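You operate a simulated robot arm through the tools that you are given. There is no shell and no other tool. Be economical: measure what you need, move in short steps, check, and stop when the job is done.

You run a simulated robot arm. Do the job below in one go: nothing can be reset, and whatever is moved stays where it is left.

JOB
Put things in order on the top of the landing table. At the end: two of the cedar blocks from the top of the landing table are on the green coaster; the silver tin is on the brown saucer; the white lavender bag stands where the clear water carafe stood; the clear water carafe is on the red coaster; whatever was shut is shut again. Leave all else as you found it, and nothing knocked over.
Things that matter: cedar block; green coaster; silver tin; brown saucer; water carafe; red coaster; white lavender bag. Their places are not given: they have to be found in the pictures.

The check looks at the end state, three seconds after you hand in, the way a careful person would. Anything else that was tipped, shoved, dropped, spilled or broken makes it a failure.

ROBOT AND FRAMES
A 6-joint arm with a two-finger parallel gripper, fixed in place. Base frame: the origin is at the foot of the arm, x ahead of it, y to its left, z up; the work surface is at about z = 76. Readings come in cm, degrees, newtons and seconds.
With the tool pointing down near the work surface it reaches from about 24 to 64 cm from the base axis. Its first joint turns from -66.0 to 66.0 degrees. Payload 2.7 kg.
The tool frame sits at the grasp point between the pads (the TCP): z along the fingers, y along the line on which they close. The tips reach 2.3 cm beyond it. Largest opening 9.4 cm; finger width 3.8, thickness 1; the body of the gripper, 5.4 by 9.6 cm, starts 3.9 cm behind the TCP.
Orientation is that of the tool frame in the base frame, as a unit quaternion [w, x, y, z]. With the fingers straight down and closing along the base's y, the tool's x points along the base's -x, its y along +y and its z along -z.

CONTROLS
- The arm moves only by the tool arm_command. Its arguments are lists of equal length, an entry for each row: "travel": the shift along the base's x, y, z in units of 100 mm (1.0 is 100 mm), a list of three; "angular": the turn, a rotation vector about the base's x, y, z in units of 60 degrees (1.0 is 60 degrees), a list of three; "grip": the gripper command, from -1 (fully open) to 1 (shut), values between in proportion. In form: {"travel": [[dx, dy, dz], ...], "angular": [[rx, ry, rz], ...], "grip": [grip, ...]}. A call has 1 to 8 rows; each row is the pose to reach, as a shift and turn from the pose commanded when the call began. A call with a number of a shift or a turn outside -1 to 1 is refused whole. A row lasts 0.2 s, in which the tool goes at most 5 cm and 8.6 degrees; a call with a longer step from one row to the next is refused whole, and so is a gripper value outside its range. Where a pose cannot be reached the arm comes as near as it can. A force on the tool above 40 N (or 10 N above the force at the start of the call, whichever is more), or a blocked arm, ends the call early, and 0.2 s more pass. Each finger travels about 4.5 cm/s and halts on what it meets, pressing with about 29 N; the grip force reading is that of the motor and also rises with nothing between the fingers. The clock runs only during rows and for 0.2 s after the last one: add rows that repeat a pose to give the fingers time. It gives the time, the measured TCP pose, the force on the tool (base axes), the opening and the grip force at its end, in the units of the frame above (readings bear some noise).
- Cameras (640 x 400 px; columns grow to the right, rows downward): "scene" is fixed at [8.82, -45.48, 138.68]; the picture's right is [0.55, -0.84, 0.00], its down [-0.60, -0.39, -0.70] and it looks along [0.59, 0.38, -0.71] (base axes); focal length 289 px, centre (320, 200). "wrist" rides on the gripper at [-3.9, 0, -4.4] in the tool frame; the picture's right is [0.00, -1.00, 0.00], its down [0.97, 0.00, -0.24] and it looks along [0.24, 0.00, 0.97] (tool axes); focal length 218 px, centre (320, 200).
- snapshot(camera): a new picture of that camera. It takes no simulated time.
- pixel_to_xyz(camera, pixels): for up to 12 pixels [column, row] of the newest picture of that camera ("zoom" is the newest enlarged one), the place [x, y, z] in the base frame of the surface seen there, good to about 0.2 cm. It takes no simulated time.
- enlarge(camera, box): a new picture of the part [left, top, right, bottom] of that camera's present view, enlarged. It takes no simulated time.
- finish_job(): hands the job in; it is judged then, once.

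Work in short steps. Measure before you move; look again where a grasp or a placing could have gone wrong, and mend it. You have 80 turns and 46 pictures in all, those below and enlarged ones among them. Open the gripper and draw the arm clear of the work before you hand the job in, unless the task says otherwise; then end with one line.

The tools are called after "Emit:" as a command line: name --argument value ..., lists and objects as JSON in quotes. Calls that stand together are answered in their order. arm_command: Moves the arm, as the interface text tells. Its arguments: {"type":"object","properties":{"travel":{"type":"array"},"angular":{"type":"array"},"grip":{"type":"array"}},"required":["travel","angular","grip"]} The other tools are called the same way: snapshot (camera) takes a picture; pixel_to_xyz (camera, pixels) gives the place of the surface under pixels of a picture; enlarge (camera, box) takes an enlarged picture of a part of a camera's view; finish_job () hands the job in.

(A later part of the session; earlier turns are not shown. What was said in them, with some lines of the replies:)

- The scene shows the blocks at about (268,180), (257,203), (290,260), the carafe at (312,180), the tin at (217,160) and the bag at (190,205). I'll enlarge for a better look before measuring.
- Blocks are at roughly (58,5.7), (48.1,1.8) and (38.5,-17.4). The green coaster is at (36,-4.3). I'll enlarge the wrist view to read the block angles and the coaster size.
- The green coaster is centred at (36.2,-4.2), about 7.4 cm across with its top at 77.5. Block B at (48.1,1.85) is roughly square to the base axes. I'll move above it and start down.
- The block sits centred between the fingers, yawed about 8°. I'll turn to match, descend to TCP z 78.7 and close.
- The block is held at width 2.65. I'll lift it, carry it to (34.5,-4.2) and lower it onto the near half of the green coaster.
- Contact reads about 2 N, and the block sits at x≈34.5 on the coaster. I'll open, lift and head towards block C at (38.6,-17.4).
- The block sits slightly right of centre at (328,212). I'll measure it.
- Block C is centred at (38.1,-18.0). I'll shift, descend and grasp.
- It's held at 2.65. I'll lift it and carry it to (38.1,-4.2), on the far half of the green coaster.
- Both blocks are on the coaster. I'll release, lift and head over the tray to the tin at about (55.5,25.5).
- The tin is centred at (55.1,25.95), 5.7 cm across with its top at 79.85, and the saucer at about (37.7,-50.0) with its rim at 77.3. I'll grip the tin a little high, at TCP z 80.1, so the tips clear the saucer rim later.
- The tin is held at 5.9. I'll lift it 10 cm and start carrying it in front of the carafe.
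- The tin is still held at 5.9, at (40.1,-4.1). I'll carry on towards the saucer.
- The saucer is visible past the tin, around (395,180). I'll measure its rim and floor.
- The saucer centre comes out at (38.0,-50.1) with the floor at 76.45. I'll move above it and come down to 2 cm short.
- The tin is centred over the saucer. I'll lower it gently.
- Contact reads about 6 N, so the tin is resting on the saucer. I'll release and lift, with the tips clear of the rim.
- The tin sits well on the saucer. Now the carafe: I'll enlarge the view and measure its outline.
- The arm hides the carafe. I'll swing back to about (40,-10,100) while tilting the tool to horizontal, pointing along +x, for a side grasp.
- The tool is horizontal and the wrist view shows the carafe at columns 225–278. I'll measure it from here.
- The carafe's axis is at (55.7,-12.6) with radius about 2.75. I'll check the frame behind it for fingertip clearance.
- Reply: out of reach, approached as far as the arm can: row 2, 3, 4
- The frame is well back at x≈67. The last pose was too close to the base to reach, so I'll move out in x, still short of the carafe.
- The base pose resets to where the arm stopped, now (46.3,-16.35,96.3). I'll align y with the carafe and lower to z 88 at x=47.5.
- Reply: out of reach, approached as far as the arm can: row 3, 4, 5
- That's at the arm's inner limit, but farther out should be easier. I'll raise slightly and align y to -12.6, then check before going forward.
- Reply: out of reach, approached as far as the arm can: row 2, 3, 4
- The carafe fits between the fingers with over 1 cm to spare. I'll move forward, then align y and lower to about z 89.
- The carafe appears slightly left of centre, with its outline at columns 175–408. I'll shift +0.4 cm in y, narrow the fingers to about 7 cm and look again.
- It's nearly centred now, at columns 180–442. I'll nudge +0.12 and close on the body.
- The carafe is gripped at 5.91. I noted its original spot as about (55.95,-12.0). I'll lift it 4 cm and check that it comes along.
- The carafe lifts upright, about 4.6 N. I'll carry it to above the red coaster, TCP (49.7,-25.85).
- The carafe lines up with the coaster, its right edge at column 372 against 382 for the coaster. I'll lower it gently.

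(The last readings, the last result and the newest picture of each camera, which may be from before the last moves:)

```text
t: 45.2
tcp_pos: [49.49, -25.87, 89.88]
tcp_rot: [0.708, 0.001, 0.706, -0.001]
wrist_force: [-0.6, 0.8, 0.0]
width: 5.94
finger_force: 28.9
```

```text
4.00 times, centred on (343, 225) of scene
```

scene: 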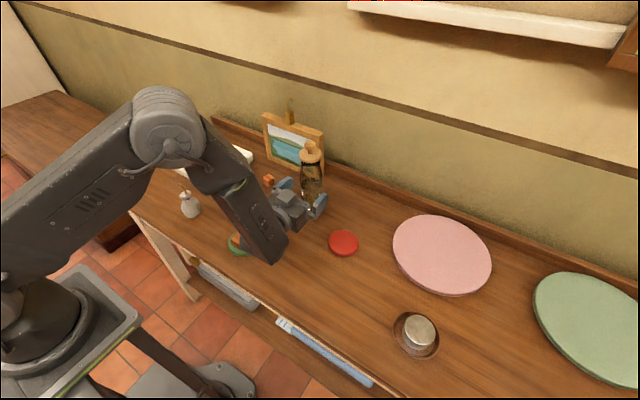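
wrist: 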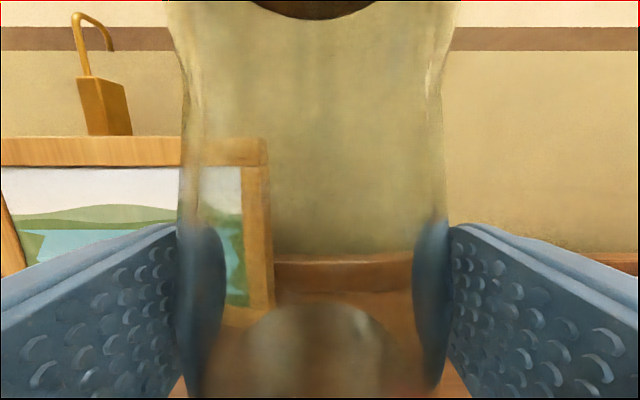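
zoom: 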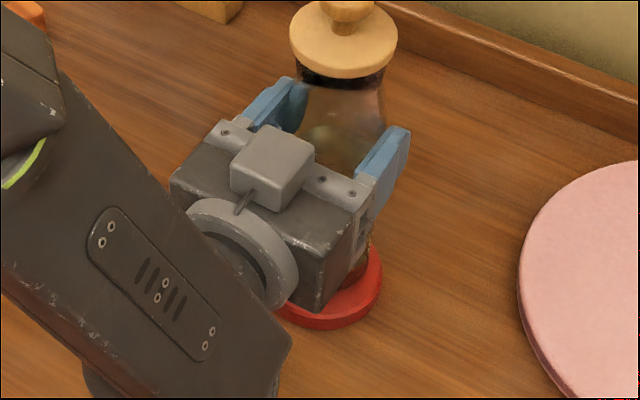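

Force went to zero, so the weight is on the coaster. I'll open fully, then back straight out with a slight rise.

Emit:
arm_command --travel '[[0, 0, 0], [0, 0, 0], [0, 0, 0], [-0.15, 0, 0.02], [-0.3, 0, 0.1], [-0.45, 0, 0.2], [-0.6, 0, 0.35], [-0.7, 0, 0.5]]' --angular '[[0, 0, 0], [0, 0, 0], [0, 0, 0], [0, 0, 0], [0, 0, 0], [0, 0, 0], [0, 0, 0], [0, 0, 0]]' --grip '[-0.5, -1, -1, -1, -1, -1, -1, -1]'

Emit:
snapshot --camera "scene"

```text
t: 47.0
tcp_pos: [42.65, -25.83, 94.84]
tcp_rot: [0.708, 0.0, 0.707, 0.0]
wrist_force: [-1.0, 1.6, 0.7]
width: 9.4
finger_force: 0.0
```

```text
15 pictures are left
```

scene: 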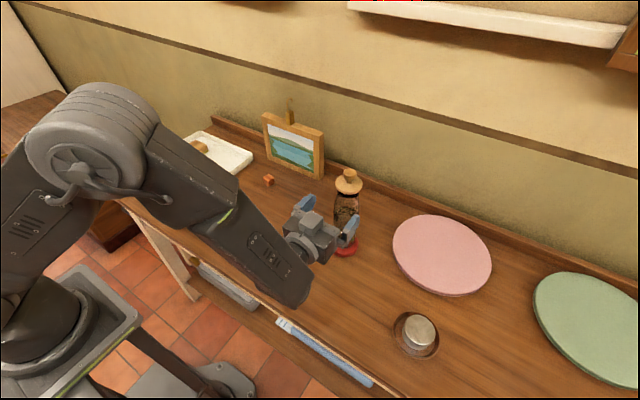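

The carafe is standing on the red coaster. I'll rise, swing left and turn the tool back down as I head for the bag.

Emit:
arm_command --travel '[[0, 0, 0.4], [0, 0.2, 0.8], [0, 0.6, 1.0], [0, 1.0, 1.0]]' --angular '[[0, 0, 0], [0, 0, 0], [0, 0, 0], [0, 0, 0]]' --grip '[-1, -1, -1, -1]'

Emit:
arm_command --travel '[[0, 0.15, 0], [0, 0.3, 0], [0, 0.5, 0], [0, 0.7, 0], [0, 0.85, 0], [0, 1.0, 0]]' --angular '[[0, 0.125, 0], [0, 0.25, 0], [0, 0.375, 0], [0, 0.5, 0], [0, 0.625, 0], [0, 0.75, 0]]' --grip '[-1, -1, -1, -1, -1, -1]'

Emit:
arm_command --travel '[[0, 0.15, 0], [0, 0.3, 0], [-0.1, 0.5, 0], [-0.2, 0.7, 0], [-0.3, 0.85, 0], [-0.4, 1.0, 0]]' --angular '[[0, 0.125, 0], [0, 0.25, 0], [0, 0.375, 0], [0, 0.5, 0], [0, 0.625, 0], [0, 0.75, 0]]' --grip '[-1, -1, -1, -1, -1, -1]'

Emit:
arm_command --travel '[[-0.1, 0.35, 0], [-0.2, 0.7, 0], [-0.3, 1.0, -0.2], [-0.3, 1.0, -0.4]]' --angular '[[0, 0, 0], [0, 0, 0], [0, 0, 0], [0, 0, 0]]' --grip '[-1, -1, -1, -1]'

Emit:
snapshot --camera "wrist"

```text
t: 48.0
tcp_pos: [42.62, -15.75, 104.99]
tcp_rot: [0.707, 0.0, 0.707, 0.0]
wrist_force: [0.8, 0.2, -0.1]
width: 9.4
finger_force: 0.0
```

```text
t: 49.4
tcp_pos: [41.68, -6.93, 103.81]
tcp_rot: [0.412, -0.002, 0.911, 0.009]
wrist_force: [0.0, 0.3, 0.4]
width: 9.41
finger_force: 0.0
out of reach, approached as far as the arm can: row 6
```

```text
t: 50.8
tcp_pos: [37.68, 3.15, 103.87]
tcp_rot: [0.031, 0.002, 0.999, 0.008]
wrist_force: [0.2, 0.5, -0.2]
width: 9.39
finger_force: 0.1
out of reach, approached as far as the arm can: row 1
```

```text
t: 51.8
tcp_pos: [34.71, 13.04, 99.74]
tcp_rot: [0.031, 0.003, 0.999, 0.009]
wrist_force: [-0.2, -0.5, 1.0]
width: 9.41
finger_force: 0.0
```

```text
14 pictures are left
```

wrist: 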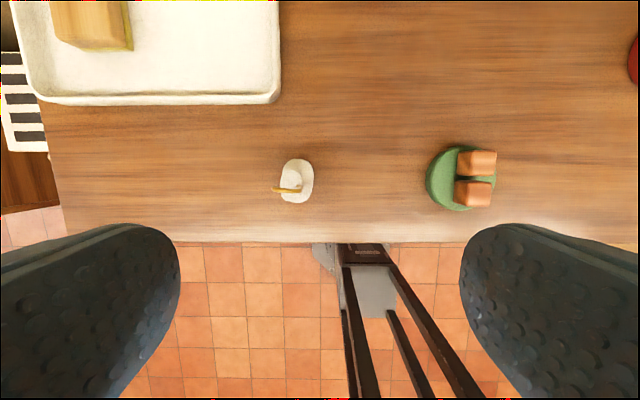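

The bag's top is at (293,180). I'll measure it and the block positions on the coaster from this view.

Emit:
pixel_to_xyz --camera "wrist" --pixels '[[295, 172], [290, 182], [280, 191], [302, 189], [310, 180], [290, 202], [297, 160], [482, 162], [477, 194], [430, 178], [460, 149], [275, 189]]'

Emit:
enlarge --camera "wrist" --box '[260, 130, 340, 220]'

Emit:
enlarge --camera "scene" --box '[170, 170, 290, 270]'

```text
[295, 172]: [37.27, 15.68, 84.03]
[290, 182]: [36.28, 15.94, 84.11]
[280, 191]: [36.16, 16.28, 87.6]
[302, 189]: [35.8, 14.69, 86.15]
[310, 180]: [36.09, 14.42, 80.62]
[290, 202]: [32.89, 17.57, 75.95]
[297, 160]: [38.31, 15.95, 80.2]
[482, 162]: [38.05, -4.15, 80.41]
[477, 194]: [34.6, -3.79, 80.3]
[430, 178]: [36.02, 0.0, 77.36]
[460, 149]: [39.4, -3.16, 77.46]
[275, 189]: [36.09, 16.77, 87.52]
```

```text
4.44 times, centred on (300, 175) of wrist
```

zoom: 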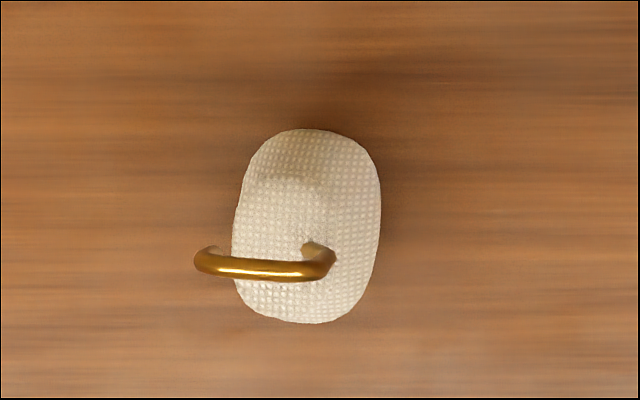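

```text
4.00 times, centred on (230, 220) of scene
```

zoom: 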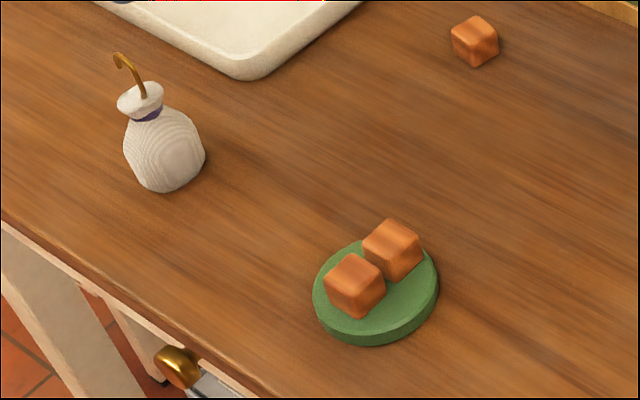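

Both blocks rest on the coaster. The bag has a tall gold hook and a flared neck. I'll measure these in the zoom so the palm doesn't hit the hook.

Emit:
pixel_to_xyz --camera "zoom" --pixels '[[121, 54], [115, 60], [132, 70], [142, 92], [120, 104], [160, 92], [140, 104], [147, 114], [127, 140], [203, 155], [165, 150], [162, 188]]'

```text
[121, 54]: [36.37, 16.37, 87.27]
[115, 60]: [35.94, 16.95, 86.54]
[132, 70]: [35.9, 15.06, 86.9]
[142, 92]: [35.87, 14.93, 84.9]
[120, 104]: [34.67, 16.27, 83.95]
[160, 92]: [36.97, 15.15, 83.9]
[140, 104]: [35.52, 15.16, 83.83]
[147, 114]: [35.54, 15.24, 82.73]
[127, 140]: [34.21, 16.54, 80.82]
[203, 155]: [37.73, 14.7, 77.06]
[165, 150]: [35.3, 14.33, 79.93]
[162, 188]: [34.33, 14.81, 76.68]
```

The hook tops out at about z 87.5 and bends along +y. The neck and flare, z 82–84, are centred near (36.0,15.6). I'll straighten the tool, yaw it 90° so the fingers close along x with the hook between them, and grip the neck at TCP z≈84.3, so the palm stays above 88.

Emit:
arm_command --travel '[[0.13, 0.26, 0], [0.13, 0.26, 0]]' --angular '[[-0.017, 0.059, 0.006], [-0.017, 0.059, 0.006]]' --grip '[-1, -1]'

Emit:
arm_command --travel '[[0, 0, 0], [0, 0, 0], [0, 0, 0], [0, 0, 0], [0, 0, 0], [0, 0, 0]]' --angular '[[0, 0, -0.125], [0, 0, -0.25], [0, 0, -0.375], [0, 0, -0.5], [0, 0, -0.625], [0, 0, -0.75]]' --grip '[-1, -1, -1, -1, -1, -1]'

Emit:
arm_command --travel '[[0, 0, 0], [0, 0, 0], [0, 0, 0], [0, 0, 0], [0, 0, 0], [0, 0, 0]]' --angular '[[0, 0, -0.125], [0, 0, -0.25], [0, 0, -0.375], [0, 0, -0.5], [0, 0, -0.625], [0, 0, -0.75]]' --grip '[-1, -1, -1, -1, -1, -1]'

Emit:
snapshot --camera "wrist"

```text
t: 52.4
tcp_pos: [36.06, 15.6, 99.78]
tcp_rot: [0.0, 0.0, 1.0, 0.001]
wrist_force: [-0.2, -0.1, -0.2]
width: 9.41
finger_force: 0.1
```

```text
t: 53.8
tcp_pos: [35.88, 15.68, 99.86]
tcp_rot: [0.001, 0.384, 0.924, 0.0]
wrist_force: [0.1, -0.5, 0.1]
width: 9.38
finger_force: 0.1
```

```text
t: 55.2
tcp_pos: [36.02, 15.66, 99.82]
tcp_rot: [0.0, 0.708, 0.706, -0.001]
wrist_force: [-0.7, -0.6, -0.1]
width: 9.4
finger_force: 0.1
```

```text
11 pictures are left
```

wrist: 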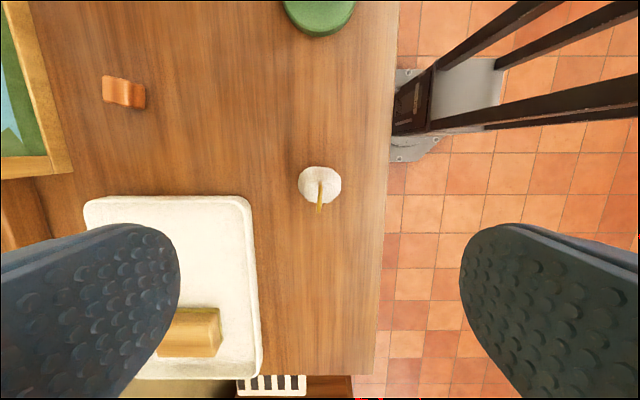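

The bag is centred at column 320 on the closing axis. I'll measure the flare for the y position.

Emit:
pixel_to_xyz --camera "wrist" --pixels '[[311, 185], [329, 185], [300, 185], [340, 185], [320, 172], [312, 198], [328, 198], [319, 210], [321, 184], [320, 196]]'

Emit:
enlarge --camera "wrist" --box '[280, 150, 360, 220]'

```text
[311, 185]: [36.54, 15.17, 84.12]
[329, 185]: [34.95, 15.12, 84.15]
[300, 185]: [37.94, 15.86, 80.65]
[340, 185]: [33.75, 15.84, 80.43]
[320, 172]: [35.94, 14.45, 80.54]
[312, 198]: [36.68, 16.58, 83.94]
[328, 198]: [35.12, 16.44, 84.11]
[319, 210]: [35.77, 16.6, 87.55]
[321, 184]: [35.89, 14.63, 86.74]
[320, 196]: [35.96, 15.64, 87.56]
```

```text
5.71 times, centred on (320, 185) of wrist
```

zoom: 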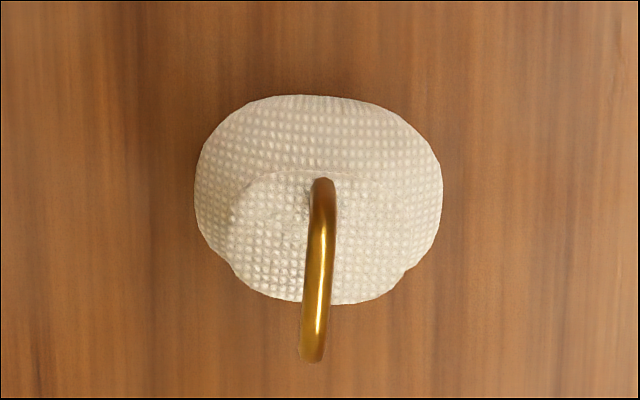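

The flare centre is about (35.8,15.7) and the hook top is at 87.6. I'll descend to TCP z 84.15, checking force on the way, then close on the neck.

Emit:
arm_command --travel '[[-0.01, 0.01, -0.4], [-0.01, 0.01, -0.8], [-0.01, 0.01, -1.0]]' --angular '[[0, 0, 0], [0, 0, 0], [0, 0, 0]]' --grip '[-1, -0.7, -0.5]'

Emit:
arm_command --travel '[[0, 0, -0.25], [0, 0, -0.45], [0, 0, -0.53], [0, 0, -0.565], [0, 0, -0.565]]' --angular '[[0, 0, 0], [0, 0, 0], [0, 0, 0], [0, 0, 0], [0, 0, 0]]' --grip '[-0.5, -0.5, -0.5, -0.5, -0.5]'

Emit:
enlarge --camera "scene" --box '[140, 150, 240, 230]'

```text
t: 56.0
tcp_pos: [35.92, 15.67, 89.7]
tcp_rot: [0.0, 0.707, 0.707, -0.001]
wrist_force: [0.0, 0.6, 0.2]
width: 7.05
finger_force: 0.0
```

```text
t: 57.2
tcp_pos: [35.86, 15.78, 84.09]
tcp_rot: [-0.001, 0.707, 0.707, 0.0]
wrist_force: [-0.2, 0.5, 0.3]
width: 7.06
finger_force: 0.1
```

```text
5.00 times, centred on (190, 190) of scene
```

zoom: 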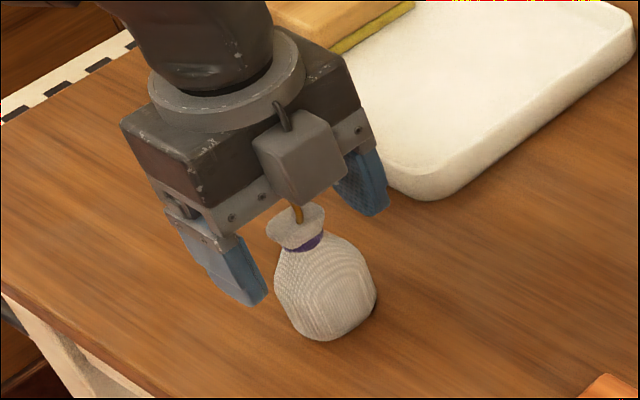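

No contact with the hook. I'll close on the neck.

Emit:
arm_command --travel '[[0, 0, 0], [0, 0, 0], [0, 0, 0], [0, 0, 0], [0, 0, 0]]' --angular '[[0, 0, 0], [0, 0, 0], [0, 0, 0], [0, 0, 0], [0, 0, 0]]' --grip '[-0.1, 0.2, 1, 1, 1]'

Emit:
arm_command --travel '[[0, 0, 0.1], [0, 0, 0.25], [0, 0, 0.4], [0, 0, 0.4]]' --angular '[[0, 0, 0], [0, 0, 0], [0, 0, 0], [0, 0, 0]]' --grip '[1, 1, 1, 1]'

Emit:
enlarge --camera "scene" --box '[140, 150, 240, 230]'

```text
t: 58.4
tcp_pos: [35.97, 15.73, 84.09]
tcp_rot: [0.001, 0.706, 0.708, 0.001]
wrist_force: [0.7, 0.5, 7.4]
width: 4.36
finger_force: 29.3
```

```text
t: 59.4
tcp_pos: [35.79, 15.74, 88.26]
tcp_rot: [0.0, 0.706, 0.708, -0.001]
wrist_force: [-0.1, -0.9, 0.0]
width: 4.38
finger_force: 29.1
```

```text
5.00 times, centred on (190, 190) of scene
```

zoom: 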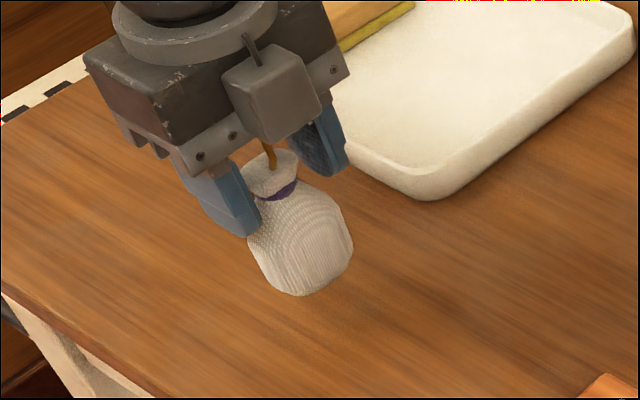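

The bag is lifted upright at width 4.4. I'll raise it a bit more and carry it to (56.0,-12.0).

Emit:
arm_command --travel '[[0, 0, 0.2], [0, 0, 0.35], [0.2, -0.28, 0.35], [0.45, -0.62, 0.35], [0.67, -0.925, 0.35]]' --angular '[[0, 0, 0], [0, 0, 0], [0, 0, 0], [0, 0, 0], [0, 0, 0]]' --grip '[1, 1, 1, 1, 1]'

Emit:
arm_command --travel '[[0.2, -0.28, 0], [0.45, -0.62, 0], [0.67, -0.925, 0]]' --angular '[[0, 0, 0], [0, 0, 0], [0, 0, 0]]' --grip '[1, 1, 1]'

Emit:
arm_command --travel '[[0.2, -0.28, 0], [0.45, -0.62, 0], [0.67, -0.925, 0], [0.67, -0.925, -0.2], [0.67, -0.925, -0.4], [0.67, -0.925, -0.55], [0.67, -0.925, -0.55]]' --angular '[[0, 0, 0], [0, 0, 0], [0, 0, 0], [0, 0, 0], [0, 0, 0], [0, 0, 0], [0, 0, 0]]' --grip '[1, 1, 1, 1, 1, 1, 1]'

Emit:
enlarge --camera "scene" --box '[258, 140, 378, 240]'

```text
t: 60.6
tcp_pos: [42.66, 6.43, 91.81]
tcp_rot: [0.001, 0.706, 0.708, 0.0]
wrist_force: [0.6, -0.4, -0.7]
width: 4.36
finger_force: 29.5
```

```text
t: 61.4
tcp_pos: [49.25, -2.73, 91.64]
tcp_rot: [0.001, 0.706, 0.708, 0.0]
wrist_force: [-0.3, 0.0, 0.0]
width: 4.34
finger_force: 28.5
```

```text
t: 63.0
tcp_pos: [56.02, -11.9, 86.13]
tcp_rot: [0.0, 0.706, 0.708, 0.0]
wrist_force: [-0.1, -0.3, 0.2]
width: 4.34
finger_force: 29.2
```

```text
4.00 times, centred on (318, 190) of scene
```

zoom: 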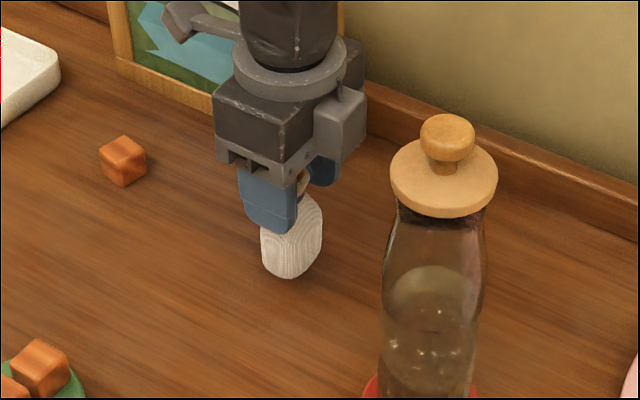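

The bag is over the carafe's old spot. I'll lower the last 2 cm gently.

Emit:
arm_command --travel '[[0, -0.005, -0.08], [0, -0.005, -0.14], [0, -0.005, -0.18], [0, -0.005, -0.2], [0, -0.005, -0.2]]' --angular '[[0, 0, 0], [0, 0, 0], [0, 0, 0], [0, 0, 0], [0, 0, 0]]' --grip '[1, 1, 1, 1, 1]'

Emit:
enlarge --camera "scene" --box '[258, 140, 378, 240]'

```text
t: 64.2
tcp_pos: [56.03, -12.01, 84.26]
tcp_rot: [0.001, 0.707, 0.708, 0.001]
wrist_force: [-4.3, 2.3, 9.7]
width: 4.29
finger_force: 28.9
```

```text
4.00 times, centred on (318, 190) of scene
```

zoom: 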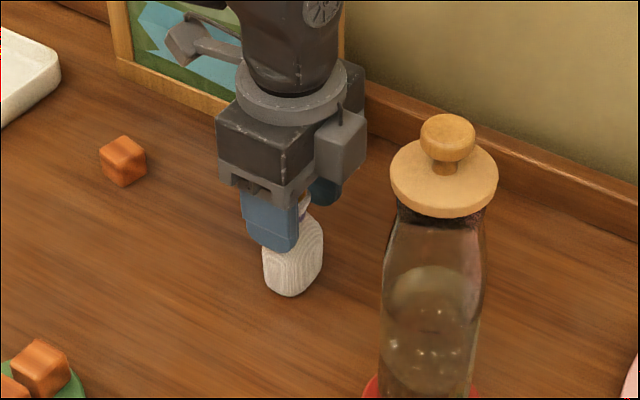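

Contact is made at 9.7 N. I'll ease off the pressure slightly, open slowly, and look before rising.

Emit:
arm_command --travel '[[0, 0, 0.01], [0, 0, 0.01], [0, 0, 0.01], [0, 0, 0.01], [0, 0, 0.01]]' --angular '[[0, 0, 0], [0, 0, 0], [0, 0, 0], [0, 0, 0], [0, 0, 0]]' --grip '[1, 0.05, 0.0, -0.25, -0.5]'

Emit:
enlarge --camera "scene" --box '[258, 140, 378, 240]'

```text
t: 65.4
tcp_pos: [55.91, -11.96, 84.3]
tcp_rot: [0.0, 0.707, 0.708, 0.001]
wrist_force: [0.4, -0.1, 0.5]
width: 7.06
finger_force: 0.0
```

```text
4.00 times, centred on (318, 190) of scene
```

zoom: 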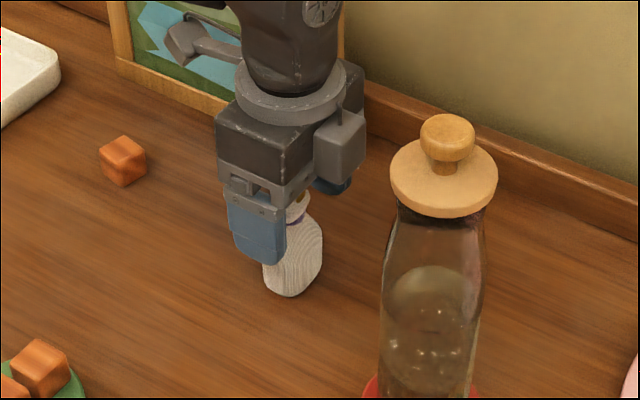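

The bag stands free. I'll lift straight up, then draw back.

Emit:
arm_command --travel '[[0, 0, 0.2], [0, 0, 0.5], [0, 0, 0.8], [0, 0, 1.0]]' --angular '[[0, 0, 0], [0, 0, 0], [0, 0, 0], [0, 0, 0]]' --grip '[-0.5, -0.5, -0.5, -0.5]'

Emit:
arm_command --travel '[[-0.2, 0.3, 0.4], [-0.5, 0.6, 0.7], [-0.8, 0.8, 0.8], [-1.0, 1.0, 0.8]]' --angular '[[0, 0, 0], [0, 0, 0], [0, 0, 0], [0, 0, 0]]' --grip '[-1, -1, -1, -1]'

Emit:
arm_command --travel '[[0, 0.4, 0], [0, 0.7, 0], [0, 1.0, 0]]' --angular '[[0, 0, 0], [0, 0, 0], [0, 0, 0]]' --grip '[-1, -1, -1]'

Emit:
snapshot --camera "scene"

```text
t: 66.4
tcp_pos: [55.98, -12.15, 94.39]
tcp_rot: [0.0, 0.707, 0.707, 0.001]
wrist_force: [-0.1, -0.4, -0.3]
width: 7.08
finger_force: 0.0
```

```text
refused: row 1 steps farther than a row can; nothing moved
```

```text
t: 67.2
tcp_pos: [56.04, -2.01, 94.32]
tcp_rot: [-0.001, 0.707, 0.708, 0.0]
wrist_force: [-0.2, 0.1, -0.3]
width: 9.4
finger_force: 0.2
```

```text
4 pictures are left
```

scene: 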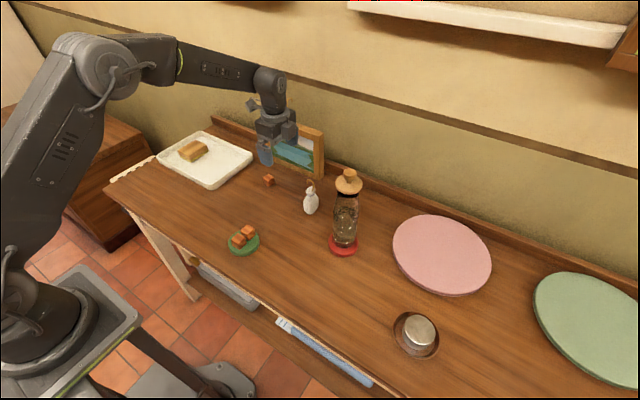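

Everything stands in place. One retreat call was refused, but the arm is clear of the bag. I'll back off higher and towards the base, then check closely.

Emit:
arm_command --travel '[[0, 0, 0.4], [-0.2, 0.1, 0.8], [-0.5, 0.2, 1.0], [-0.8, 0.3, 1.0], [-1.0, 0.4, 1.0]]' --angular '[[0, 0, 0], [0, 0, 0], [0, 0, 0], [0, 0, 0], [0, 0, 0]]' --grip '[-1, -1, -1, -1, -1]'

Emit:
enlarge --camera "scene" --box '[220, 160, 380, 270]'

Emit:
pixel_to_xyz --camera "scene" --pixels '[[311, 205], [312, 213], [305, 203], [318, 203], [343, 240]]'

```text
t: 68.4
tcp_pos: [46.15, 2.05, 104.29]
tcp_rot: [0.0, 0.707, 0.707, 0.0]
wrist_force: [0.3, 0.4, -0.1]
width: 9.42
finger_force: 0.0
```

```text
3.64 times, centred on (300, 215) of scene
```

zoom: 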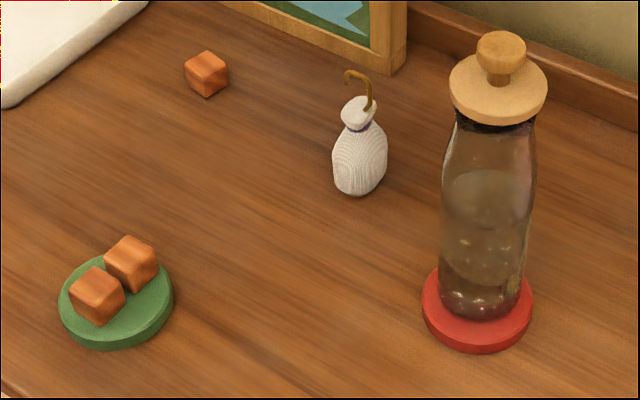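

```text
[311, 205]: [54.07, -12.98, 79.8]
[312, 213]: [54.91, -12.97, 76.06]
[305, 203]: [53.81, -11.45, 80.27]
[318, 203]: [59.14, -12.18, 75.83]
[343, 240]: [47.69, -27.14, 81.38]
```

The blocks, tin, carafe and bag are all upright and where they belong, and the arm is clear with the gripper open. Handing in.

Emit:
finish_job

```text
The job is handed in.
```

The job is handed in: two cedar blocks are on the green coaster, the silver tin is on the brown saucer, the water carafe is on the red coaster, and the lavender bag stands where the carafe stood. I opened nothing and saw nothing else moved or knocked over.
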